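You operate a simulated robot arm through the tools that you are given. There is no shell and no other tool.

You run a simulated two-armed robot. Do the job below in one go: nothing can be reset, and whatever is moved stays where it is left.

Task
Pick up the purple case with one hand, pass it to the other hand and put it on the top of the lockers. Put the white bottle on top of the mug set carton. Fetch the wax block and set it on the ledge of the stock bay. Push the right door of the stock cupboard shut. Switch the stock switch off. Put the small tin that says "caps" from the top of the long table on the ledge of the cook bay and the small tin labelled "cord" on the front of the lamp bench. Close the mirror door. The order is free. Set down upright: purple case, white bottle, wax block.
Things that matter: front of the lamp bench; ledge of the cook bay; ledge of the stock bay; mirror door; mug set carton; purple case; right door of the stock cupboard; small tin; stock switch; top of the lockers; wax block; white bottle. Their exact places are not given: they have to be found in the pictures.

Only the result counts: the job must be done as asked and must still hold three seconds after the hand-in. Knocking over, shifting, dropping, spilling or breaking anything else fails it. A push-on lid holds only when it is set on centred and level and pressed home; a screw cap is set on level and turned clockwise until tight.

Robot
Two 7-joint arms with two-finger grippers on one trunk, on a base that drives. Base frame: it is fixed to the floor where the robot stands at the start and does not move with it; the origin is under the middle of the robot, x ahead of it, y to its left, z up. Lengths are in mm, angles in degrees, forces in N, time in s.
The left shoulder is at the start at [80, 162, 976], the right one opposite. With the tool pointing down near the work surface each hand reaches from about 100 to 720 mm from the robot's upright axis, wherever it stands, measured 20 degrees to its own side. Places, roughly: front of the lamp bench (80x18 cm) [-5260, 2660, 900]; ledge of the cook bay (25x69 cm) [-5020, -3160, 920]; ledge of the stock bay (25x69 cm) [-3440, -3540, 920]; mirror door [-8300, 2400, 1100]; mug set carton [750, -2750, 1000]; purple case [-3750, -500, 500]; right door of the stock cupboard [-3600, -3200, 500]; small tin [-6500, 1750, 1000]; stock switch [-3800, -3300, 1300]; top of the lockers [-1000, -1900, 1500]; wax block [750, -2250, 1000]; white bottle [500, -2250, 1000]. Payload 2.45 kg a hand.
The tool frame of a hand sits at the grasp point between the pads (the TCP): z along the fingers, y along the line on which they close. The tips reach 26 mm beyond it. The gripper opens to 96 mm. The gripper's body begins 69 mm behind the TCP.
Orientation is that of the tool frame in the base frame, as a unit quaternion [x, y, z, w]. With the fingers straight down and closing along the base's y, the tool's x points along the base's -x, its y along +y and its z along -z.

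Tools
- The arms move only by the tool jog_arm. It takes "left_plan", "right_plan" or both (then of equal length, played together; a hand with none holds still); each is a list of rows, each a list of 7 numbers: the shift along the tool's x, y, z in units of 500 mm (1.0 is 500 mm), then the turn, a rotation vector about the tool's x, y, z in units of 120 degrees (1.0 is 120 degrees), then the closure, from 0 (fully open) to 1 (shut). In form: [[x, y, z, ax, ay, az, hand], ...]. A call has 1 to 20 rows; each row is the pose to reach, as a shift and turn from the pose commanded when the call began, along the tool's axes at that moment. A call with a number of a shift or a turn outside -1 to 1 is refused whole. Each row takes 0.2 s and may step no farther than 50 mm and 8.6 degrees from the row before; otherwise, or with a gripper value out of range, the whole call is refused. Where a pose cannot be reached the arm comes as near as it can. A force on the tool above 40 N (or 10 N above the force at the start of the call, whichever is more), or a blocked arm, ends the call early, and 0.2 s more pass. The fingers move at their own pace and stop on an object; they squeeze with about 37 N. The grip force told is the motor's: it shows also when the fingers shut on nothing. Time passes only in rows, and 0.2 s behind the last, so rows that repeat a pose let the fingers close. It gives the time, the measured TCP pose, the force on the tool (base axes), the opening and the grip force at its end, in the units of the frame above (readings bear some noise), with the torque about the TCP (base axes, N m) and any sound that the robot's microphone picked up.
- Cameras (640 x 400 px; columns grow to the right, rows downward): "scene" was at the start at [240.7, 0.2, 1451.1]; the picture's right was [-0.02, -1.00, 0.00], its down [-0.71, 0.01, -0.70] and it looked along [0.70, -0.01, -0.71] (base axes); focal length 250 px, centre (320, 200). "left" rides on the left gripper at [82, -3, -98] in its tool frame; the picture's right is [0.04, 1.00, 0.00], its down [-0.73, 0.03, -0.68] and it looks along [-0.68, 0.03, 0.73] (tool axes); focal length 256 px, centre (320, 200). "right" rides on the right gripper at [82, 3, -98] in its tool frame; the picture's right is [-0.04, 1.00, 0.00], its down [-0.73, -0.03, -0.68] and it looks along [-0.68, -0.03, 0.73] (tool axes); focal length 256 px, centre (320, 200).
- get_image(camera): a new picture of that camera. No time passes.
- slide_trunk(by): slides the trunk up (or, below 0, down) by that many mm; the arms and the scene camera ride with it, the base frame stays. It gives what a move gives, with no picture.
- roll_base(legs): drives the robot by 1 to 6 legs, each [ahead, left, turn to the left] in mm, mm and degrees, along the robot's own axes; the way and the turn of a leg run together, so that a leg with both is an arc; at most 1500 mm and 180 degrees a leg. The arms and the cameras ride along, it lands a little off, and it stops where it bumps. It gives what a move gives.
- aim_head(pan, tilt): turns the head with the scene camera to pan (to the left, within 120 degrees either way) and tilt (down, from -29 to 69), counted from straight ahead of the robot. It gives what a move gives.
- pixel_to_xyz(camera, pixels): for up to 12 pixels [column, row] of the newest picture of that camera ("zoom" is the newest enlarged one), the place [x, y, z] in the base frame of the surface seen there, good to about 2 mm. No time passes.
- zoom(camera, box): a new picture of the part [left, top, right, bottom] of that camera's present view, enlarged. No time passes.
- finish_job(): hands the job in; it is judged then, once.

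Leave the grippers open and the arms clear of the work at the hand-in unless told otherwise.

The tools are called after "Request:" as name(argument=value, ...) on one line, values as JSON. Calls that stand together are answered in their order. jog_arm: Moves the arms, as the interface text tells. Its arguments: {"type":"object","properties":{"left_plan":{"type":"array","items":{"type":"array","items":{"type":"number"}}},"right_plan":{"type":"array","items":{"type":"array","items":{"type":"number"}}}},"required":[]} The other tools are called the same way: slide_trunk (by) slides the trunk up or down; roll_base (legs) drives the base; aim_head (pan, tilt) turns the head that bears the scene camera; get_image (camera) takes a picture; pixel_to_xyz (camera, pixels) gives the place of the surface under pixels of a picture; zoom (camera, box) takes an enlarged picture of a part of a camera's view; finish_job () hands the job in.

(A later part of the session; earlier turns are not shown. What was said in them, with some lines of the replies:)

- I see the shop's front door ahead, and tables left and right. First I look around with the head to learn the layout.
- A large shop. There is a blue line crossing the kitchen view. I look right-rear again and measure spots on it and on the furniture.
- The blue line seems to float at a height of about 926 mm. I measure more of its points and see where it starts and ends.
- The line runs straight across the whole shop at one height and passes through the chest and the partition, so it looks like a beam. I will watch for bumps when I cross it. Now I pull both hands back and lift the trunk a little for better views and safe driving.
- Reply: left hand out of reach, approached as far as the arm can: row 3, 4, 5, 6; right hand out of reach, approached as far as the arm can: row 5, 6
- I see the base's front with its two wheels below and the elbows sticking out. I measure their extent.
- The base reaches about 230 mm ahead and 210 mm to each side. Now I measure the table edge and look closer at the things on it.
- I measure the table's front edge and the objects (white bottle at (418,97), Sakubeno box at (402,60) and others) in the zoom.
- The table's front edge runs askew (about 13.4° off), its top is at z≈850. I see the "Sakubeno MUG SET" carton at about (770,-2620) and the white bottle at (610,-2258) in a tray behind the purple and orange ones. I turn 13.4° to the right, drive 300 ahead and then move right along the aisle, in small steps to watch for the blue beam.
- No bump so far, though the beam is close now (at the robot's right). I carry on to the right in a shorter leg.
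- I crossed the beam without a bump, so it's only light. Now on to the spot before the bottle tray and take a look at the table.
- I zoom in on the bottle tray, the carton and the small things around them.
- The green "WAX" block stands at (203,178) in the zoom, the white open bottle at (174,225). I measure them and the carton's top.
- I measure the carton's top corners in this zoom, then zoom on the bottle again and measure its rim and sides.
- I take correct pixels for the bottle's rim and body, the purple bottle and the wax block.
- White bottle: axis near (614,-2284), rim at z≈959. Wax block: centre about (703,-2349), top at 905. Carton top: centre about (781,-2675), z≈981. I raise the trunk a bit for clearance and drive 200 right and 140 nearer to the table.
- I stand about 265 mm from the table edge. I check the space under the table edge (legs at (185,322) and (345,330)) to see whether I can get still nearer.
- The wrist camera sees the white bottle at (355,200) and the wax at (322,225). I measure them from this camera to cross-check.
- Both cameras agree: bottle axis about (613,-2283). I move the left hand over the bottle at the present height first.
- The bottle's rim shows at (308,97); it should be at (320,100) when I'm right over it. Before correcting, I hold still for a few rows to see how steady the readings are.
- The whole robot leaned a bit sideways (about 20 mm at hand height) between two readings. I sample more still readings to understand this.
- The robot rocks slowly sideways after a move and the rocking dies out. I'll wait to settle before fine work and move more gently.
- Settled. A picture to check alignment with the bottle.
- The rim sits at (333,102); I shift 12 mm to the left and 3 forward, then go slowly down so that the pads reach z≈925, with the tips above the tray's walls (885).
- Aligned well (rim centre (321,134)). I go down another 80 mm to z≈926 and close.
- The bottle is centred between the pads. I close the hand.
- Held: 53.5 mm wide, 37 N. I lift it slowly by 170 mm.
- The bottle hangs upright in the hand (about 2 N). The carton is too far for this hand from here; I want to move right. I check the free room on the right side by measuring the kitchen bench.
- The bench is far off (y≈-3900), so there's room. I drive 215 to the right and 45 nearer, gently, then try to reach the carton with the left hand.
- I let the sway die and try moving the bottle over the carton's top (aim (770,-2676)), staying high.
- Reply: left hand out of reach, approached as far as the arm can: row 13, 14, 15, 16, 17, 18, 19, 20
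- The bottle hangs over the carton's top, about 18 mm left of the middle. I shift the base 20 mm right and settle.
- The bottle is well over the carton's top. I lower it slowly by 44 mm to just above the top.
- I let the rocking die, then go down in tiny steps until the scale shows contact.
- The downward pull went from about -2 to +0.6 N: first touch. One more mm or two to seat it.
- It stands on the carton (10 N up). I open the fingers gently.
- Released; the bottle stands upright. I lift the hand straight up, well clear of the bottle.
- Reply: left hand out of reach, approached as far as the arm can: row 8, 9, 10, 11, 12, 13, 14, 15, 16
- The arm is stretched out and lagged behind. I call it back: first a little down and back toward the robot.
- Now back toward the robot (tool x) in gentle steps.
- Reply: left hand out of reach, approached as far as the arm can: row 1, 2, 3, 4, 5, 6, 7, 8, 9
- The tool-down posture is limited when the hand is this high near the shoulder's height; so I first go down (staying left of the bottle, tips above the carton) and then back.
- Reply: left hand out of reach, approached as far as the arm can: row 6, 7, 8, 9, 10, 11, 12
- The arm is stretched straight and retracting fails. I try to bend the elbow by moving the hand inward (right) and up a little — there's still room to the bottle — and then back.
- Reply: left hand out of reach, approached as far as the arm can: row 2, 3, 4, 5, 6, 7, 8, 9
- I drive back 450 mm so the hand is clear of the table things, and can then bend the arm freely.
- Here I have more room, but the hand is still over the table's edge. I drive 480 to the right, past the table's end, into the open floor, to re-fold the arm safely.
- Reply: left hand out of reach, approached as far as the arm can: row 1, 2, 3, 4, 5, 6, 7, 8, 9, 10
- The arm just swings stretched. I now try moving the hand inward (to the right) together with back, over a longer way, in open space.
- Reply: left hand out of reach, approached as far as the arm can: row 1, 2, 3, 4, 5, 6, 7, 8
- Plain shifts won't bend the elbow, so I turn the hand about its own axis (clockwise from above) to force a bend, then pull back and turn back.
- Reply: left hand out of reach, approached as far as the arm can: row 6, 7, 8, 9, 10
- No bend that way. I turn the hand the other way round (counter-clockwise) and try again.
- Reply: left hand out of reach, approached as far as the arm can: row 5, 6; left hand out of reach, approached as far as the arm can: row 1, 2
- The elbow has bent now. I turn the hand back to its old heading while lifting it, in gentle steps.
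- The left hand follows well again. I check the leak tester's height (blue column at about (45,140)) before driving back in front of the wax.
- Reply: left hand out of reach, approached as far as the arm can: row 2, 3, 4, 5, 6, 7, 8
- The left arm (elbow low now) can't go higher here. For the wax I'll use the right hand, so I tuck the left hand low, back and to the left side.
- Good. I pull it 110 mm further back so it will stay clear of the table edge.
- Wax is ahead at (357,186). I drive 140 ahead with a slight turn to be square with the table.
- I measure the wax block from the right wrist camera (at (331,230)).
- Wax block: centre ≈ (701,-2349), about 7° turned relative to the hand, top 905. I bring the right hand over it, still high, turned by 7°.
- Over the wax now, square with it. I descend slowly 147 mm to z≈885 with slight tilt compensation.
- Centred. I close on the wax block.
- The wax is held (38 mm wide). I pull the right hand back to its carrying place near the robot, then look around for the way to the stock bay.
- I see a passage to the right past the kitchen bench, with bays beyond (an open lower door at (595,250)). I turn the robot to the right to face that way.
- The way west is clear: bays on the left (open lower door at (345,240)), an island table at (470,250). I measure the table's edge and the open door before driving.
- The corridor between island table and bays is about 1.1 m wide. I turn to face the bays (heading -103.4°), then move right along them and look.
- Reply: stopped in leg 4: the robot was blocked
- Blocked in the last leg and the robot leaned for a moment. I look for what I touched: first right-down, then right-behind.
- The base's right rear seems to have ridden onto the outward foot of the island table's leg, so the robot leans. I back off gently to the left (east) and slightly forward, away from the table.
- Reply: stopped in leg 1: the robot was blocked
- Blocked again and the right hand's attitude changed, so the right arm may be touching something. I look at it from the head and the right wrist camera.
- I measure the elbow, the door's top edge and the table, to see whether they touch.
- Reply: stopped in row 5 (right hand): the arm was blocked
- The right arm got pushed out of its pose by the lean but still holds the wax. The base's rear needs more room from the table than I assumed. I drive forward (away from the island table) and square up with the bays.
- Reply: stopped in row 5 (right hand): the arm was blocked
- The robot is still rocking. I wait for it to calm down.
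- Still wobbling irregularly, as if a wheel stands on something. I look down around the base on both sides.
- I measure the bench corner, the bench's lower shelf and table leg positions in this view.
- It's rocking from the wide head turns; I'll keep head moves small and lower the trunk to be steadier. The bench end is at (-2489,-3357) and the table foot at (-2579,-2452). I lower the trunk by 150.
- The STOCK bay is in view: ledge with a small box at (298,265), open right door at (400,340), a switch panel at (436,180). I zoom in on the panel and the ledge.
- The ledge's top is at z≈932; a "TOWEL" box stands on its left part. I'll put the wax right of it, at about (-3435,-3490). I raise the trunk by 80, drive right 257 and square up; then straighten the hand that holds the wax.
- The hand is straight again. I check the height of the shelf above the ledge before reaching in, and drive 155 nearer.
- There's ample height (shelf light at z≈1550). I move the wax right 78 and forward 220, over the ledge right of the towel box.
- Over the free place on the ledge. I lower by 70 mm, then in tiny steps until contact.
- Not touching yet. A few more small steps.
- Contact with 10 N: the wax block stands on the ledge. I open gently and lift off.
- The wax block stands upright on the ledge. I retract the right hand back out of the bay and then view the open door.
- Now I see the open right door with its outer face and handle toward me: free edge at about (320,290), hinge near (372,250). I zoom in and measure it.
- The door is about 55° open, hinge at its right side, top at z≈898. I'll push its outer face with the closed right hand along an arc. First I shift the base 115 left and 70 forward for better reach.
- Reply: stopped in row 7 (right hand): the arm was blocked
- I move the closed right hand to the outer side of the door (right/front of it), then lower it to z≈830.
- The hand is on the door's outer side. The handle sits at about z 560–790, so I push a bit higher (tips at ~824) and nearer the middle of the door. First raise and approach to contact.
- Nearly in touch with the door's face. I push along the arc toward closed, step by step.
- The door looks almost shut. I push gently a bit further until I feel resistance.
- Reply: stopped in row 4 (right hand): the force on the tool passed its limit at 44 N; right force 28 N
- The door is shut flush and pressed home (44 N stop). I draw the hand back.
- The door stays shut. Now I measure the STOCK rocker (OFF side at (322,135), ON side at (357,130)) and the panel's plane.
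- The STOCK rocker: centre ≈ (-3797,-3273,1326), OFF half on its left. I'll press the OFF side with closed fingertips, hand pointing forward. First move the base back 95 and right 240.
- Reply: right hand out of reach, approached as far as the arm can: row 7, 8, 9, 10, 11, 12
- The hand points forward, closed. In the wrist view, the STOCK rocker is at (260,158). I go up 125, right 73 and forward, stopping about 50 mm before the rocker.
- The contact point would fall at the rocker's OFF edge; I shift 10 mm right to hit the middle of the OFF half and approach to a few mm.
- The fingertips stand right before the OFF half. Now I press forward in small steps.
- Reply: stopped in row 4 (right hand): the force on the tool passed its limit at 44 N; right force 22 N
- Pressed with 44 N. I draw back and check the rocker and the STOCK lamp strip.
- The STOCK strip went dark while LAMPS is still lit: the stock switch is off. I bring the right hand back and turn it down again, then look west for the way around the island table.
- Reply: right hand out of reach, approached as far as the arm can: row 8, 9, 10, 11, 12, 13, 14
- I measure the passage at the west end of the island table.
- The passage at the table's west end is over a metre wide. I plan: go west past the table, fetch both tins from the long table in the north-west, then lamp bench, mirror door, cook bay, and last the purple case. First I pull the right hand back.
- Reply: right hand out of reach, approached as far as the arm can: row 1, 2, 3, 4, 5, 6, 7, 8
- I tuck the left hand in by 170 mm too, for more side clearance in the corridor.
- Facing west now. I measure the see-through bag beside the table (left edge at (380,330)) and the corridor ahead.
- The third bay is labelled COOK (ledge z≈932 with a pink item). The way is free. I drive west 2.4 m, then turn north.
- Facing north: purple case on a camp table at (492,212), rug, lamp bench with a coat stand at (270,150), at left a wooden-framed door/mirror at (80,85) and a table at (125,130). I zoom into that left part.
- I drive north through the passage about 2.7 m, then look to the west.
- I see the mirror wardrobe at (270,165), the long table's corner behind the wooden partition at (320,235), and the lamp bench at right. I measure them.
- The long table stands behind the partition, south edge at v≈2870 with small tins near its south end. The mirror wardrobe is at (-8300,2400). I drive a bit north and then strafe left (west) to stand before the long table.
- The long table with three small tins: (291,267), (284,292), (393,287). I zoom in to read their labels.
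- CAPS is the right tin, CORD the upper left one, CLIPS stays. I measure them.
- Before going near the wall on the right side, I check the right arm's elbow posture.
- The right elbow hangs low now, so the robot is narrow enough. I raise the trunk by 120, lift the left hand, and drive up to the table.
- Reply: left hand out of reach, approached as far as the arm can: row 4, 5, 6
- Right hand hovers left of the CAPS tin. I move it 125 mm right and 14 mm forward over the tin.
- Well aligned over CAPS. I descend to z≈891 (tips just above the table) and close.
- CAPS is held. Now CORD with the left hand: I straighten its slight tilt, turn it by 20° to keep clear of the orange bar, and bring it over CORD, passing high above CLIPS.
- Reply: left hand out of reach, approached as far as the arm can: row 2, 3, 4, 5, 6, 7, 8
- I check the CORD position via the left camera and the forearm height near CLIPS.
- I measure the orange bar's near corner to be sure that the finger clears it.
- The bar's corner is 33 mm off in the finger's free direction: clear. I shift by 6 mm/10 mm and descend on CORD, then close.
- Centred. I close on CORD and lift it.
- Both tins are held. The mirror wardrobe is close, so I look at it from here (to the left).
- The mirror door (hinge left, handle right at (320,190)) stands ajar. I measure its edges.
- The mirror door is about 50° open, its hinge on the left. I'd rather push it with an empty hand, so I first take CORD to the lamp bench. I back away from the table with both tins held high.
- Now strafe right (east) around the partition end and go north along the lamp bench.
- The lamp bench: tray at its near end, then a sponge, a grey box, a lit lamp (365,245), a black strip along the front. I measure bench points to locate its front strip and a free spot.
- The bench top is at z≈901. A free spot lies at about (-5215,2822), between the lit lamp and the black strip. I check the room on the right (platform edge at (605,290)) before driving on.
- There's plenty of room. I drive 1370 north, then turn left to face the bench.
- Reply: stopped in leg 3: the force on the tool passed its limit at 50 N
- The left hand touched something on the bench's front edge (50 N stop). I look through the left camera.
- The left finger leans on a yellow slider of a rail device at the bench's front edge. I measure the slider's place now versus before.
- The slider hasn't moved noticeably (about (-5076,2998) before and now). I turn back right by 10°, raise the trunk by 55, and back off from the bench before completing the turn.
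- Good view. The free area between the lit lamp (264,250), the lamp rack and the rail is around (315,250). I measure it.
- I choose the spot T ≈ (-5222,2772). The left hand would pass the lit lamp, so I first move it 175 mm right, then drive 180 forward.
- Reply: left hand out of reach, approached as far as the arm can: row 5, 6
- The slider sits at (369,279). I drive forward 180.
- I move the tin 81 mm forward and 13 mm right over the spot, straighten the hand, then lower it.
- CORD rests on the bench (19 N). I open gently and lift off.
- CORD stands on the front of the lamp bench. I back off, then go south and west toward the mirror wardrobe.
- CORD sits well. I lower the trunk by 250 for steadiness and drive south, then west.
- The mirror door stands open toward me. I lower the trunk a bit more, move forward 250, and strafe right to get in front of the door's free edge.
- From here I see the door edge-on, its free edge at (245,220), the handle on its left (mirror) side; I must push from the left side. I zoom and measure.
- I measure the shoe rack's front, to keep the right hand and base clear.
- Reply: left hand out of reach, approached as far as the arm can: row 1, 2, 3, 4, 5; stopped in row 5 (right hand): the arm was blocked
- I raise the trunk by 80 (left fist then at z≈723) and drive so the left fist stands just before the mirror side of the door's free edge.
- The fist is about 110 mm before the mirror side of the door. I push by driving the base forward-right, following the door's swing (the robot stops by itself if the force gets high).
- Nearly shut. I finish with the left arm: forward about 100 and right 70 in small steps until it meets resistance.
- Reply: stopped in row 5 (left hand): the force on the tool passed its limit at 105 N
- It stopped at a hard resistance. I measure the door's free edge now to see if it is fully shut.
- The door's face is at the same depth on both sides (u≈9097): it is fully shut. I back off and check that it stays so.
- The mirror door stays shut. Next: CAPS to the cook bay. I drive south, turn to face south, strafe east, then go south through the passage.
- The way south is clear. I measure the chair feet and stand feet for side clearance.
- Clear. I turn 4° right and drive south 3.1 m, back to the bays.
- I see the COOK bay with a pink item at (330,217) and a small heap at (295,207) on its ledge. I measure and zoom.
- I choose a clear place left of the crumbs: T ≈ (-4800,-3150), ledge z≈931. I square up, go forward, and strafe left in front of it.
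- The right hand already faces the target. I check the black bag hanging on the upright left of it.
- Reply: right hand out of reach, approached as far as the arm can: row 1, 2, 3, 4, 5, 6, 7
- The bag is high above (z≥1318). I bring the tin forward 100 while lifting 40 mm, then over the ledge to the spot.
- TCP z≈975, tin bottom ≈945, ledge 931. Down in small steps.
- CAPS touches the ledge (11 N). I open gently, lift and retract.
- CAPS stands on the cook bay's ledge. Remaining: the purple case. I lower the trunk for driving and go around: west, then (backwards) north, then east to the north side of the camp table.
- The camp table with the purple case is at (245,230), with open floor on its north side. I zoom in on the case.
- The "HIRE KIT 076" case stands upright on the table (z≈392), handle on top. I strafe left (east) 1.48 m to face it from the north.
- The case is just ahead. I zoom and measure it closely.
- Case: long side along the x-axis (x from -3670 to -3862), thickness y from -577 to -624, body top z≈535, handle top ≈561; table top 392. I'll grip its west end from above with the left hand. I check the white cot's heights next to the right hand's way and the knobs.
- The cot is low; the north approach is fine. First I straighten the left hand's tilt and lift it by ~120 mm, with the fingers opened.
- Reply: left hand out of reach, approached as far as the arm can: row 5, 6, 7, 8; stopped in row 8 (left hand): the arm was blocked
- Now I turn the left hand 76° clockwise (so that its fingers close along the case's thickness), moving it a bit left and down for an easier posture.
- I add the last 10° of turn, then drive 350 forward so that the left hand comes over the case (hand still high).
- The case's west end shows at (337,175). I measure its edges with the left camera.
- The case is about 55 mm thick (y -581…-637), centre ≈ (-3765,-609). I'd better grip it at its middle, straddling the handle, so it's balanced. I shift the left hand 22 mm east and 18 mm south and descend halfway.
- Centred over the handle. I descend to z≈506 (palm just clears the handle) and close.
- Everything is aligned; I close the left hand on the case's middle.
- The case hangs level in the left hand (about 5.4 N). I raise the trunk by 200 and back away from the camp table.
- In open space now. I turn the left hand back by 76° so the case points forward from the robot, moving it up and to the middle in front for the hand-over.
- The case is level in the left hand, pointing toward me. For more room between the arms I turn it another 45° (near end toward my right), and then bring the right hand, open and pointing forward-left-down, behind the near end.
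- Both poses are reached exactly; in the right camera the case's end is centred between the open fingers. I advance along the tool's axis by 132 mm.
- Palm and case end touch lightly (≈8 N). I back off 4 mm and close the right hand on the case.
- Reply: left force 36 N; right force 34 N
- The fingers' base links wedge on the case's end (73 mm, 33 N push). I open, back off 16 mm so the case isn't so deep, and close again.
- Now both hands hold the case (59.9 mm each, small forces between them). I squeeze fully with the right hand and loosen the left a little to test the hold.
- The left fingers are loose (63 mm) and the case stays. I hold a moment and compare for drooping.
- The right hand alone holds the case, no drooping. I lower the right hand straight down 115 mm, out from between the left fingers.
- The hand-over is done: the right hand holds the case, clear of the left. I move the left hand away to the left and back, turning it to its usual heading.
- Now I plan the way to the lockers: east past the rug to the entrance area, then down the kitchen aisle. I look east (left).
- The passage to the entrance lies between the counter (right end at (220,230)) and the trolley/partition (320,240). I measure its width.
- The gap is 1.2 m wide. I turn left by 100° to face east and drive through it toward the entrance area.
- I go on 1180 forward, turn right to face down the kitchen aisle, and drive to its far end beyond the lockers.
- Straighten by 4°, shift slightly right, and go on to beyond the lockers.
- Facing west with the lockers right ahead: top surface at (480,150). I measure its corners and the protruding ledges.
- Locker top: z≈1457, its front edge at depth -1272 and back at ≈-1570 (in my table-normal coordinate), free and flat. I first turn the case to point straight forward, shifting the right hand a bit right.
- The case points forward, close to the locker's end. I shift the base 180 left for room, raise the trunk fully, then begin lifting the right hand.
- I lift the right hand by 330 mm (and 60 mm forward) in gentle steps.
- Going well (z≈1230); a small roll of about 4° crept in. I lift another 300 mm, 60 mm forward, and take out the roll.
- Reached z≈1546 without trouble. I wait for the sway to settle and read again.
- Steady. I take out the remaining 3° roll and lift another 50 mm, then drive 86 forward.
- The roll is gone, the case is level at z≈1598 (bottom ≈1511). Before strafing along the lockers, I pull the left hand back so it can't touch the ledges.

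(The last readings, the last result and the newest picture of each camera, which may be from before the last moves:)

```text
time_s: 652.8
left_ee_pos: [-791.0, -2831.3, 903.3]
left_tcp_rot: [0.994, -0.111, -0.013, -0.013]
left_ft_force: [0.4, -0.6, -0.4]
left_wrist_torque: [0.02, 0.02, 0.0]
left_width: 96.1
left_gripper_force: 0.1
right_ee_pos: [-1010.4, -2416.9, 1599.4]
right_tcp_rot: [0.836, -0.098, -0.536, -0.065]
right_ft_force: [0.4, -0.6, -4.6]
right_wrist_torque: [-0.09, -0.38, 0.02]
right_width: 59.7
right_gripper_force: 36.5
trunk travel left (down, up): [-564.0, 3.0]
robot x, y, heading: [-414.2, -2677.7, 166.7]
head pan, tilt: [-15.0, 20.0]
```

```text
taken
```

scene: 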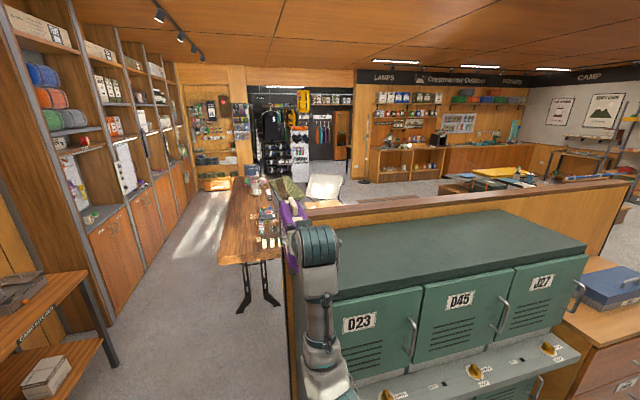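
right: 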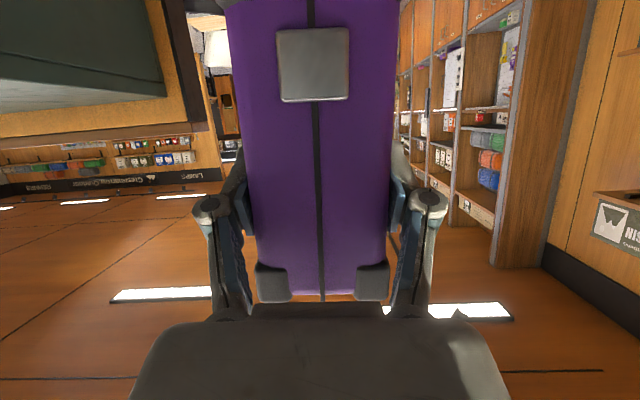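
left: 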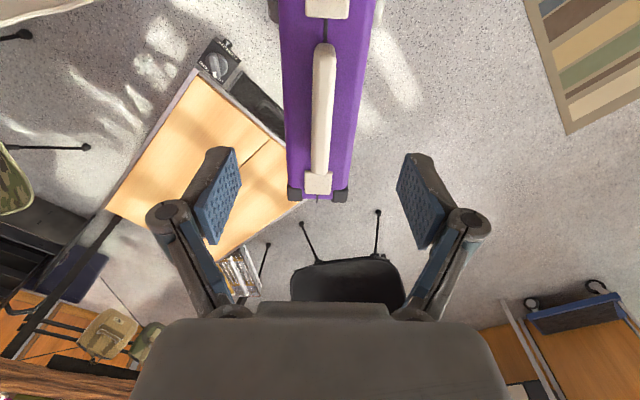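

The case is now above the lockers' left end, well clear. I strafe another 330 right.

Request:
roll_base(legs=[[0, -330, 0]])

Request:
jog_arm(right_plan=[[0, 0, 0, 0, 0, 0, 1], [0, 0, 0, 0, 0, 0, 1], [0, 0, 0, 0, 0, 0, 1], [0, 0, 0, 0, 0, 0, 1], [0, 0, 0, 0, 0, 0, 1], [0, 0, 0, 0, 0, 0, 1], [0, 0, 0, 0, 0, 0, 1], [0, 0, 0, 0, 0, 0, 1], [0, 0, 0, 0, 0, 0, 1], [0, 0, 0, 0, 0, 0, 1]])

Request:
aim_head(pan=-10, tilt=25)

Request:
get_image(camera="scene")

Request:
get_image(camera="right")

```text
time_s: 655.0
left_ee_pos: [-719.9, -2543.9, 898.8]
left_tcp_rot: [0.994, -0.107, -0.012, -0.024]
left_ft_force: [0.6, -1.2, 0.4]
left_wrist_torque: [0.07, 0.02, 0.01]
left_width: 96.2
left_gripper_force: 0.1
right_ee_pos: [-945.8, -2148.1, 1605.0]
right_tcp_rot: [0.836, -0.086, -0.536, -0.075]
right_ft_force: [0.2, -2.5, -5.7]
right_wrist_torque: [-0.09, -0.39, 0.06]
right_width: 59.7
right_gripper_force: 36.5
trunk travel left (down, up): [-564.0, 3.0]
robot x, y, heading: [-338.6, -2366.4, 167.3]
head pan, tilt: [-15.0, 20.0]
```

```text
time_s: 657.2
left_ee_pos: [-716.2, -2538.3, 902.5]
left_tcp_rot: [0.994, -0.107, -0.015, -0.019]
left_ft_force: [0.5, -0.3, -0.3]
left_wrist_torque: [0.04, 0.02, -0.03]
left_width: 95.9
left_gripper_force: 0.1
right_ee_pos: [-940.0, -2137.5, 1604.1]
right_tcp_rot: [0.836, -0.089, -0.538, -0.071]
right_ft_force: [0.7, -0.7, -5.2]
right_wrist_torque: [-0.09, -0.38, 0.04]
right_width: 59.8
right_gripper_force: 37.3
trunk travel left (down, up): [-564.0, 3.0]
robot x, y, heading: [-342.2, -2370.0, 167.3]
head pan, tilt: [-15.0, 20.0]
```

```text
time_s: 657.8
left_ee_pos: [-715.8, -2542.4, 901.3]
left_tcp_rot: [0.994, -0.106, -0.013, -0.019]
left_ft_force: [0.4, -1.5, 0.3]
left_wrist_torque: [0.02, 0.0, 0.01]
left_width: 96.0
left_gripper_force: 0.0
right_ee_pos: [-939.4, -2144.0, 1603.3]
right_tcp_rot: [0.836, -0.085, -0.538, -0.07]
right_ft_force: [0.5, -1.6, -5.0]
right_wrist_torque: [-0.12, -0.4, 0.03]
right_width: 59.7
right_gripper_force: 37.2
trunk travel left (down, up): [-564.0, 3.0]
robot x, y, heading: [-343.0, -2370.6, 167.3]
head pan, tilt: [-10.0, 25.0]
```

```text
taken
```

scene: 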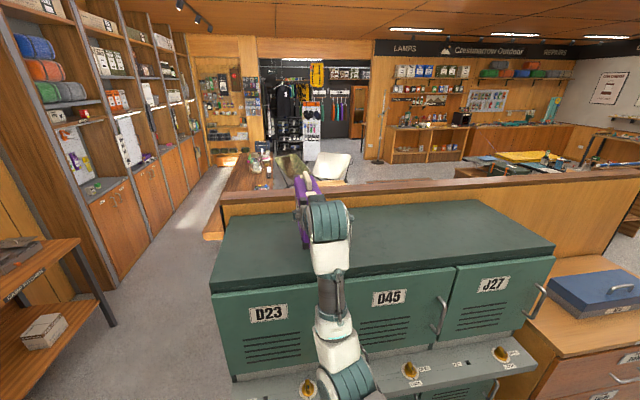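

```text
taken
```

right: 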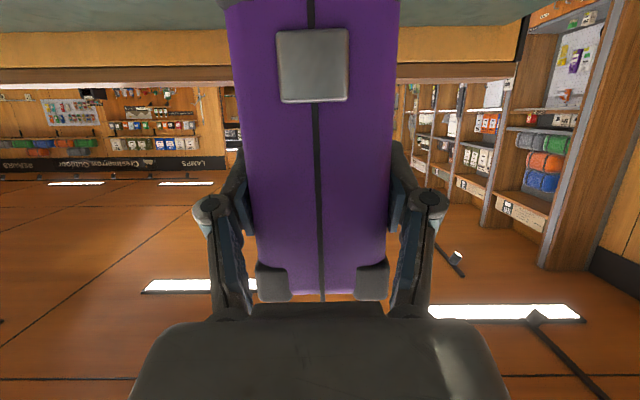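

The case hovers over the lockers' top. I let it settle, then lower 50 mm and move 25 mm further in.

Request:
jog_arm(right_plan=[[0, 0, 0, 0, 0, 0, 1], [0, 0, 0, 0, 0, 0, 1], [0, 0, 0, 0, 0, 0, 1], [0, 0, 0, 0, 0, 0, 1], [0, 0, 0, 0, 0, 0, 1], [0, 0, 0, 0, 0, 0, 1], [0, 0, 0, 0, 0, 0, 1], [0.006, 0, 0.008, 0, 0, 0.002, 1], [0.016, 0.001, 0.02, 0, 0, 0.004, 1], [0.03, 0.001, 0.037, 0, 0, 0.007, 1], [0.045, 0.002, 0.055, 0, 0, 0.01, 1], [0.058, 0.002, 0.071, 0, 0, 0.0128, 1], [0.067, 0.0024, 0.082, 0, 0, 0.0128, 1], [0.0706, 0.0024, 0.0868, 0, 0, 0.0128, 1], [0.0706, 0.0024, 0.0868, 0, 0, 0.0128, 1], [0.0706, 0.0024, 0.0868, 0, 0, 0.0128, 1], [0.0706, 0.0024, 0.0868, 0, 0, 0.0128, 1], [0.0706, 0.0024, 0.0868, 0, 0, 0.0128, 1], [0.0706, 0.0024, 0.0868, 0, 0, 0.0128, 1], [0.0706, 0.0024, 0.0868, 0, 0, 0.0128, 1]])

Request:
get_image(camera="right")

Request:
zoom(camera="scene", box=[200, 150, 420, 300])

```text
time_s: 662.0
left_ee_pos: [-717.6, -2542.5, 899.9]
left_tcp_rot: [0.994, -0.106, -0.014, -0.02]
left_ft_force: [0.3, 0.3, 0.3]
left_wrist_torque: [0.05, 0.0, -0.03]
left_width: 95.8
left_gripper_force: 0.0
right_ee_pos: [-964.9, -2138.9, 1555.0]
right_tcp_rot: [0.834, -0.098, -0.539, -0.065]
right_ft_force: [0.3, -0.8, -5.4]
right_wrist_torque: [-0.07, -0.37, 0.02]
right_width: 59.6
right_gripper_force: 37.4
trunk travel left (down, up): [-564.0, 3.0]
robot x, y, heading: [-343.2, -2367.3, 167.7]
head pan, tilt: [-10.0, 25.0]
```

```text
taken
```

right: 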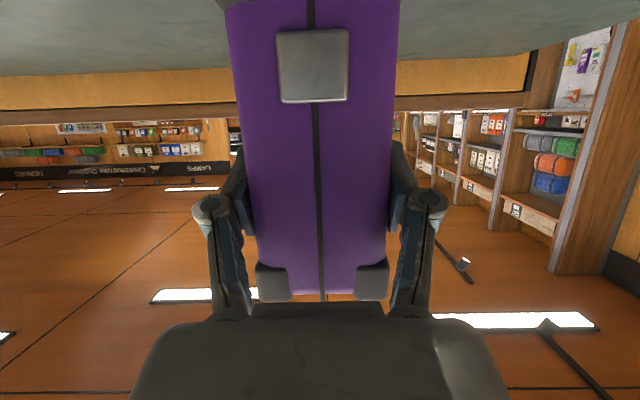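

```text
2.67 times, centred on (310, 225) of scene
```

zoom: 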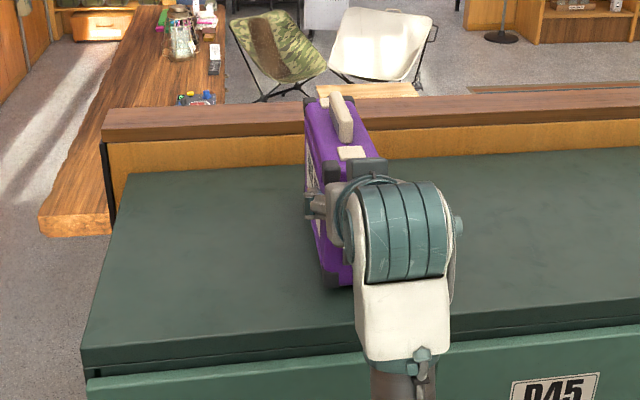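

Upright and level over the top. I lower in small steps until contact.

Request:
jog_arm(right_plan=[[0.005, 0, 0.0023, 0, 0, 0, 1], [0.01, 0, 0.0046, 0, 0, 0, 1], [0.015, 0, 0.0069, 0, 0, 0, 1], [0.015, 0, 0.0069, 0, 0, 0, 1]])

Request:
jog_arm(right_plan=[[0.003, 0, 0.0014, 0, 0, 0, 1], [0.006, 0, 0.0027, 0, 0, 0, 1]])

Request:
jog_arm(right_plan=[[0.003, 0, 0.0014, 0, 0, 0, 1], [0.006, 0, 0.0027, 0, 0, 0, 1]])

```text
time_s: 663.0
left_ee_pos: [-716.5, -2538.3, 901.2]
left_tcp_rot: [0.994, -0.107, -0.015, -0.019]
left_ft_force: [0.1, -0.6, -0.7]
left_wrist_torque: [0.06, 0.0, 0.02]
left_width: 95.9
left_gripper_force: 0.0
right_ee_pos: [-964.1, -2132.9, 1546.5]
right_tcp_rot: [0.834, -0.097, -0.54, -0.061]
right_ft_force: [0.1, -3.2, 3.0]
right_wrist_torque: [-0.21, 0.98, 0.4]
right_width: 59.7
right_gripper_force: 36.6
trunk travel left (down, up): [-564.0, 3.0]
robot x, y, heading: [-341.3, -2367.8, 167.5]
head pan, tilt: [-10.0, 25.0]
```

```text
time_s: 663.6
left_ee_pos: [-711.8, -2529.4, 905.1]
left_tcp_rot: [0.994, -0.107, -0.016, -0.013]
left_ft_force: [0.5, 0.3, 0.2]
left_wrist_torque: [0.03, -0.01, 0.01]
left_width: 95.9
left_gripper_force: 0.0
right_ee_pos: [-956.5, -2114.9, 1545.6]
right_tcp_rot: [0.832, -0.103, -0.542, -0.059]
right_ft_force: [2.3, 6.0, 19.9]
right_wrist_torque: [0.4, 0.95, -0.44]
right_width: 59.6
right_gripper_force: 36.6
trunk travel left (down, up): [-564.0, 3.0]
robot x, y, heading: [-344.9, -2368.4, 167.2]
head pan, tilt: [-10.0, 25.0]
```

```text
time_s: 664.2
left_ee_pos: [-712.0, -2527.6, 905.4]
left_tcp_rot: [0.994, -0.107, -0.016, -0.015]
left_ft_force: [0.2, 1.1, 0.3]
left_wrist_torque: [0.0, 0.0, 0.01]
left_width: 95.8
left_gripper_force: 0.1
right_ee_pos: [-956.5, -2119.1, 1542.7]
right_tcp_rot: [0.831, -0.1, -0.543, -0.059]
right_ft_force: [-3.6, -9.6, 30.2]
right_wrist_torque: [0.16, 0.58, 0.31]
right_width: 60.0
right_gripper_force: 37.1
trunk travel left (down, up): [-564.0, 3.0]
robot x, y, heading: [-341.5, -2361.8, 167.6]
head pan, tilt: [-10.0, 25.0]
```

Contact (30 N). I ease up by 2 mm and look before releasing.

Request:
jog_arm(right_plan=[[-0.002, 0, -0.001, 0, 0, 0, 1], [-0.004, 0, -0.002, 0, 0, 0, 1], [-0.004, 0, -0.002, 0, 0, 0, 1], [-0.004, 0, -0.002, 0, 0, 0, 1], [-0.004, 0, -0.002, 0, 0, 0, 1], [-0.004, 0, -0.002, 0, 0, 0, 1], [-0.004, 0, -0.002, 0, 0, 0, 1]])

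Request:
zoom(camera="scene", box=[200, 150, 420, 300])

Request:
get_image(camera="right")

```text
time_s: 665.8
left_ee_pos: [-712.4, -2528.8, 904.8]
left_tcp_rot: [0.994, -0.106, -0.017, -0.015]
left_ft_force: [0.3, 0.1, 0.6]
left_wrist_torque: [0.04, 0.02, 0.03]
left_width: 95.7
left_gripper_force: 0.0
right_ee_pos: [-957.7, -2119.0, 1543.2]
right_tcp_rot: [0.833, -0.103, -0.541, -0.06]
right_ft_force: [7.0, -2.1, 14.6]
right_wrist_torque: [0.45, -0.13, -0.17]
right_width: 59.7
right_gripper_force: 36.6
trunk travel left (down, up): [-564.0, 3.0]
robot x, y, heading: [-343.4, -2366.1, 167.5]
head pan, tilt: [-10.0, 25.0]
```

```text
2.67 times, centred on (310, 225) of scene
```

zoom: 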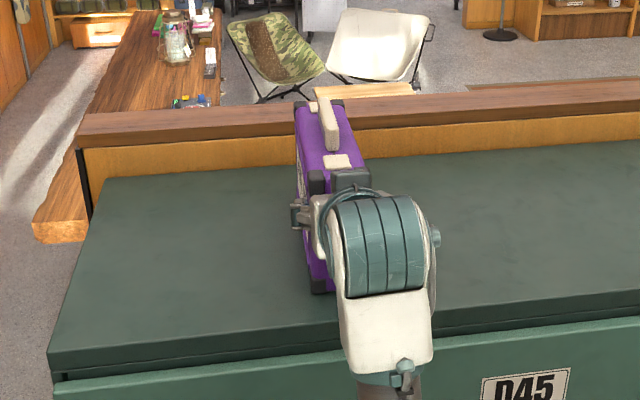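

```text
taken
```

right: 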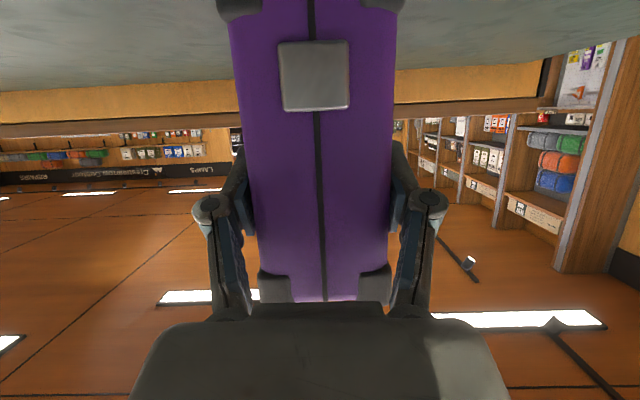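

The case stands on the top. I open the right hand gently.

Request:
jog_arm(right_plan=[[-0.002, 0, -0.001, 0, 0, 0, 0.36], [-0.002, 0, -0.001, 0, 0, 0, 0.35], [-0.002, 0, -0.001, 0, 0, 0, 0.32], [-0.002, 0, -0.001, 0, 0, 0, 0.26], [-0.002, 0, -0.001, 0, 0, 0, 0.18], [-0.002, 0, -0.001, 0, 0, 0, 0.1], [-0.002, 0, -0.001, 0, 0, 0, 0.03], [-0.002, 0, -0.001, 0, 0, 0, 0], [-0.002, 0, -0.001, 0, 0, 0, 0], [-0.002, 0, -0.001, 0, 0, 0, 0]])

Request:
get_image(camera="right")

Request:
zoom(camera="scene", box=[200, 150, 420, 300])

```text
time_s: 668.0
left_ee_pos: [-713.7, -2528.2, 903.6]
left_tcp_rot: [0.994, -0.107, -0.015, -0.015]
left_ft_force: [-0.3, -0.2, 0.5]
left_wrist_torque: [0.0, 0.02, -0.02]
left_width: 96.0
left_gripper_force: 0.0
right_ee_pos: [-961.5, -2116.6, 1542.7]
right_tcp_rot: [0.834, -0.101, -0.54, -0.058]
right_ft_force: [-0.2, -0.8, -0.2]
right_wrist_torque: [0.0, -0.01, -0.02]
right_width: 95.9
right_gripper_force: 0.1
trunk travel left (down, up): [-564.0, 3.0]
robot x, y, heading: [-341.5, -2368.8, 167.1]
head pan, tilt: [-10.0, 25.0]
```

```text
taken
```

right: 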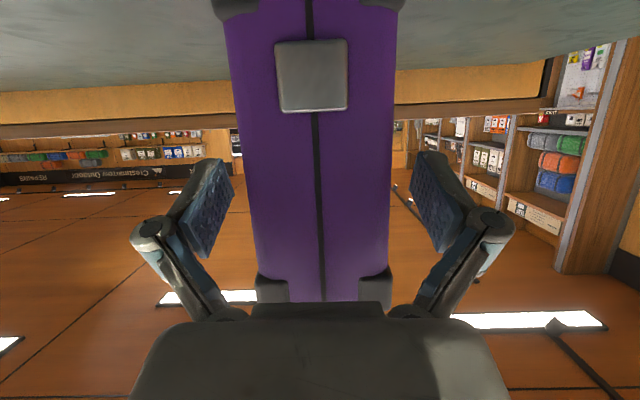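

```text
2.67 times, centred on (310, 225) of scene
```

zoom: 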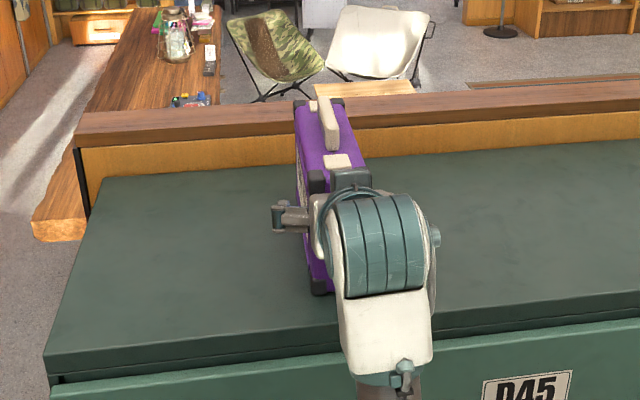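

Released and centred, fingers clear on both sides. I withdraw along the tool's axis slowly.

Request:
jog_arm(right_plan=[[0, 0, -0.006, 0, 0, 0, 0], [0, 0, -0.016, 0, 0, 0, 0], [0, 0, -0.03, 0, 0, 0, 0], [0, 0, -0.047, 0, 0, 0, 0], [0, 0, -0.066, 0, 0, 0, 0], [0, 0, -0.087, 0, 0, 0, 0], [0, 0, -0.11, 0, 0, 0, 0], [0, 0, -0.135, 0, 0, 0, 0], [0, 0, -0.16, 0, 0, 0, 0], [0, 0, -0.185, 0, 0, 0, 0], [0, 0, -0.21, 0, 0, 0, 0], [0, 0, -0.23, 0, 0, 0, 0], [0, 0, -0.24, 0, 0, 0, 0]])

Request:
get_image(camera="right")

Request:
get_image(camera="scene")

```text
time_s: 670.8
left_ee_pos: [-713.6, -2528.6, 904.8]
left_tcp_rot: [0.994, -0.106, -0.015, -0.015]
left_ft_force: [-0.1, 0.1, 0.6]
left_wrist_torque: [0.03, 0.01, 0.02]
left_width: 96.1
left_gripper_force: 0.0
right_ee_pos: [-853.7, -2143.2, 1591.3]
right_tcp_rot: [0.834, -0.102, -0.539, -0.059]
right_ft_force: [0.2, -0.3, 0.6]
right_wrist_torque: [0.02, 0.02, 0.01]
right_width: 96.4
right_gripper_force: 0.1
trunk travel left (down, up): [-564.0, 3.0]
robot x, y, heading: [-340.2, -2366.9, 167.1]
head pan, tilt: [-10.0, 25.0]
```

```text
taken
```

right: 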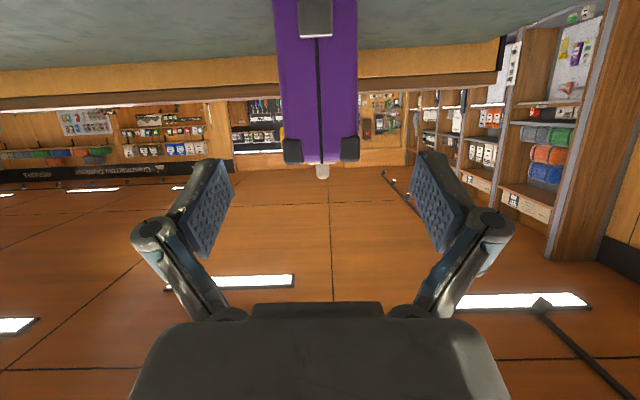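

```text
taken
```

scene: 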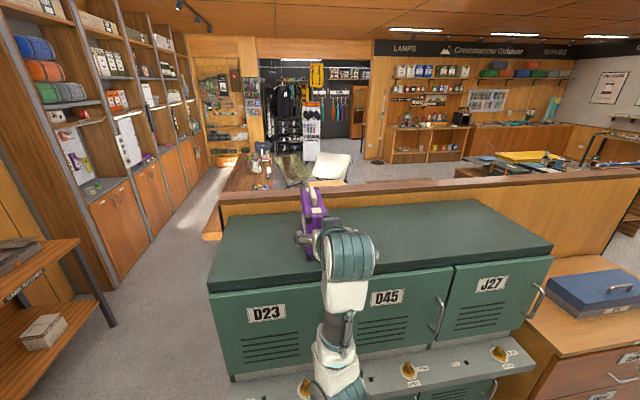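

The case stands upright on the lockers. I back the base off 170 mm and check the whole.

Request:
roll_base(legs=[[-170, 0, 0]])

Request:
get_image(camera="scene")

Request:
zoom(camera="scene", box=[220, 140, 440, 300])

```text
time_s: 672.3
left_ee_pos: [-555.6, -2563.6, 902.7]
left_tcp_rot: [0.994, -0.108, -0.014, -0.014]
left_ft_force: [-0.7, 0.2, -0.1]
left_wrist_torque: [0.01, 0.01, 0.01]
left_width: 96.2
left_gripper_force: 0.0
right_ee_pos: [-697.3, -2175.9, 1589.1]
right_tcp_rot: [0.835, -0.103, -0.538, -0.059]
right_ft_force: [-0.1, 0.1, -0.5]
right_wrist_torque: [-0.03, 0.06, 0.0]
right_width: 95.7
right_gripper_force: 0.0
trunk travel left (down, up): [-564.0, 3.0]
robot x, y, heading: [-182.1, -2405.2, 167.1]
head pan, tilt: [-10.0, 25.0]
```

```text
taken
```

scene: 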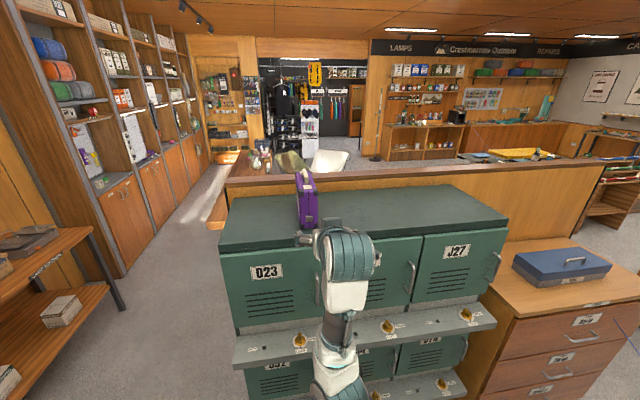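

```text
2.50 times, centred on (330, 220) of scene
```

zoom: 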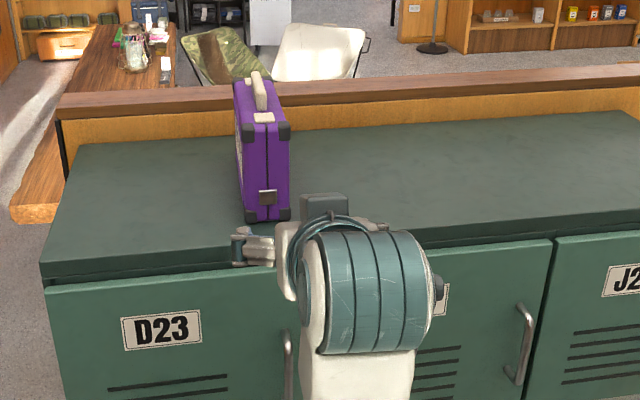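

The purple case stands upright on the lockers. I check the stock bay from here (wax, door, lamp) by zooming.

Request:
zoom(camera="scene", box=[60, 100, 180, 260])

Request:
zoom(camera="scene", box=[380, 90, 520, 170])

Request:
pixel_to_xyz(camera="scene", pixels=[[307, 172], [302, 225], [312, 225], [300, 195], [314, 195]])

```text
2.50 times, centred on (120, 180) of scene
```

zoom: 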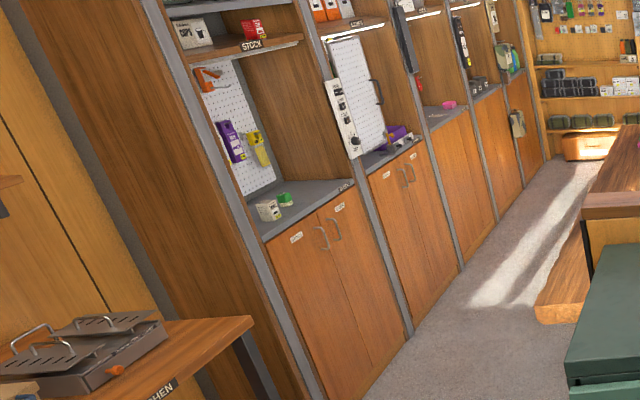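

```text
4.57 times, centred on (450, 130) of scene
```

zoom: 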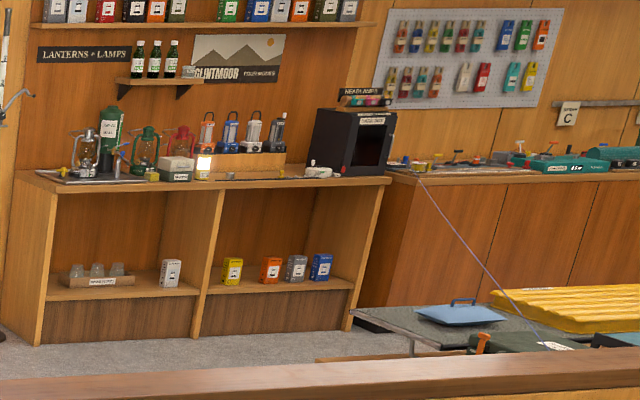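

```text
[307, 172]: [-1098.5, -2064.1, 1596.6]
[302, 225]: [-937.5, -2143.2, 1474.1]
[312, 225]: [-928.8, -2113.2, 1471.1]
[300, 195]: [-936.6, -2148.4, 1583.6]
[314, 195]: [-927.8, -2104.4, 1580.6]
```

Wax on the ledge, both stock doors shut, the stock strip dark. I take a last look at the mirror wardrobe and the cook bay from here.

Request:
zoom(camera="scene", box=[330, 90, 380, 150])

Request:
zoom(camera="scene", box=[150, 110, 230, 200])

Request:
aim_head(pan=110, tilt=30)

Request:
get_image(camera="scene")

```text
6.67 times, centred on (355, 120) of scene
```

zoom: 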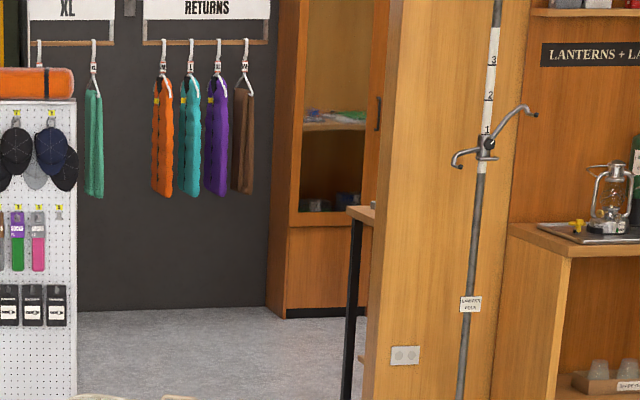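

```text
4.44 times, centred on (190, 155) of scene
```

zoom: 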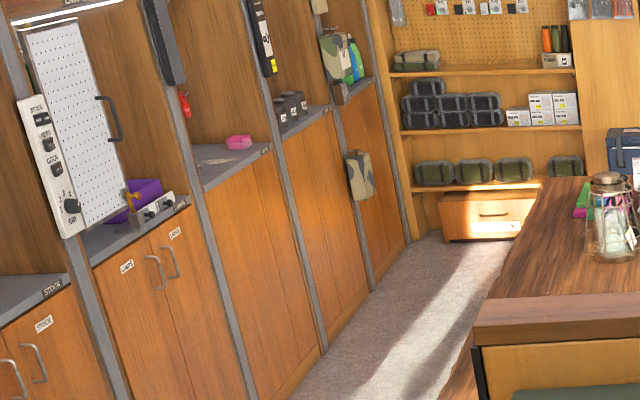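

```text
time_s: 674.3
left_ee_pos: [-551.9, -2565.2, 904.4]
left_tcp_rot: [0.994, -0.109, -0.016, -0.014]
left_ft_force: [0.1, 0.5, 0.0]
left_wrist_torque: [0.01, 0.02, -0.01]
left_width: 95.6
left_gripper_force: 0.0
right_ee_pos: [-689.8, -2178.2, 1592.2]
right_tcp_rot: [0.833, -0.104, -0.54, -0.06]
right_ft_force: [-0.2, -0.5, 0.0]
right_wrist_torque: [0.05, 0.04, 0.0]
right_width: 96.0
right_gripper_force: 0.1
trunk travel left (down, up): [-564.0, 3.0]
robot x, y, heading: [-183.7, -2402.5, 167.1]
head pan, tilt: [110.0, 30.0]
```

```text
taken
```

scene: 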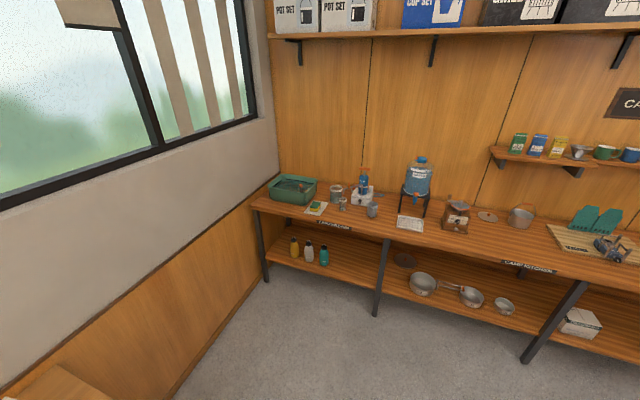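

Everything I can check from here is as asked: both grippers are open and the arms are clear. I hand the job in.

Request:
finish_job()

```text
The job is handed in.
```

I finished every part of the job and handed it in. I don't have the judge's result.

- **Purple case:** picked up with the left hand, passed to the right, and set upright on top of the lockers.
- **White bottle:** standing upright on the mug set carton. I last saw it there late in the run.
- **Wax block:** upright on the ledge of the stock bay, to the right of the towel box.
- **Stock cupboard:** the right door is pushed fully shut and was still shut in my last look.
- **Stock switch:** off; the stock light strip went dark.
- **"Caps" tin:** on the ledge of the cook bay, left of some spilled crumbs. My last view didn't show it because an upright was in the way.
- **"Cord" tin:** on the front of the lamp bench, just behind the rail device.
- **Mirror door:** closed; it measured flush with the wardrobe front and stayed that way.

**Bumps on the way:** Two contacts could count against the result.

- **Island table:** the base caught the foot of one of its legs and the robot leaned. The things on the table stayed upright.
- **Lamp bench slider:** the left hand pressed against the yellow slider on the rail device, with about 50 N. Its measured position was the same before and after, within a few millimetres.

At hand-in both grippers were open and the arms were clear of the work.
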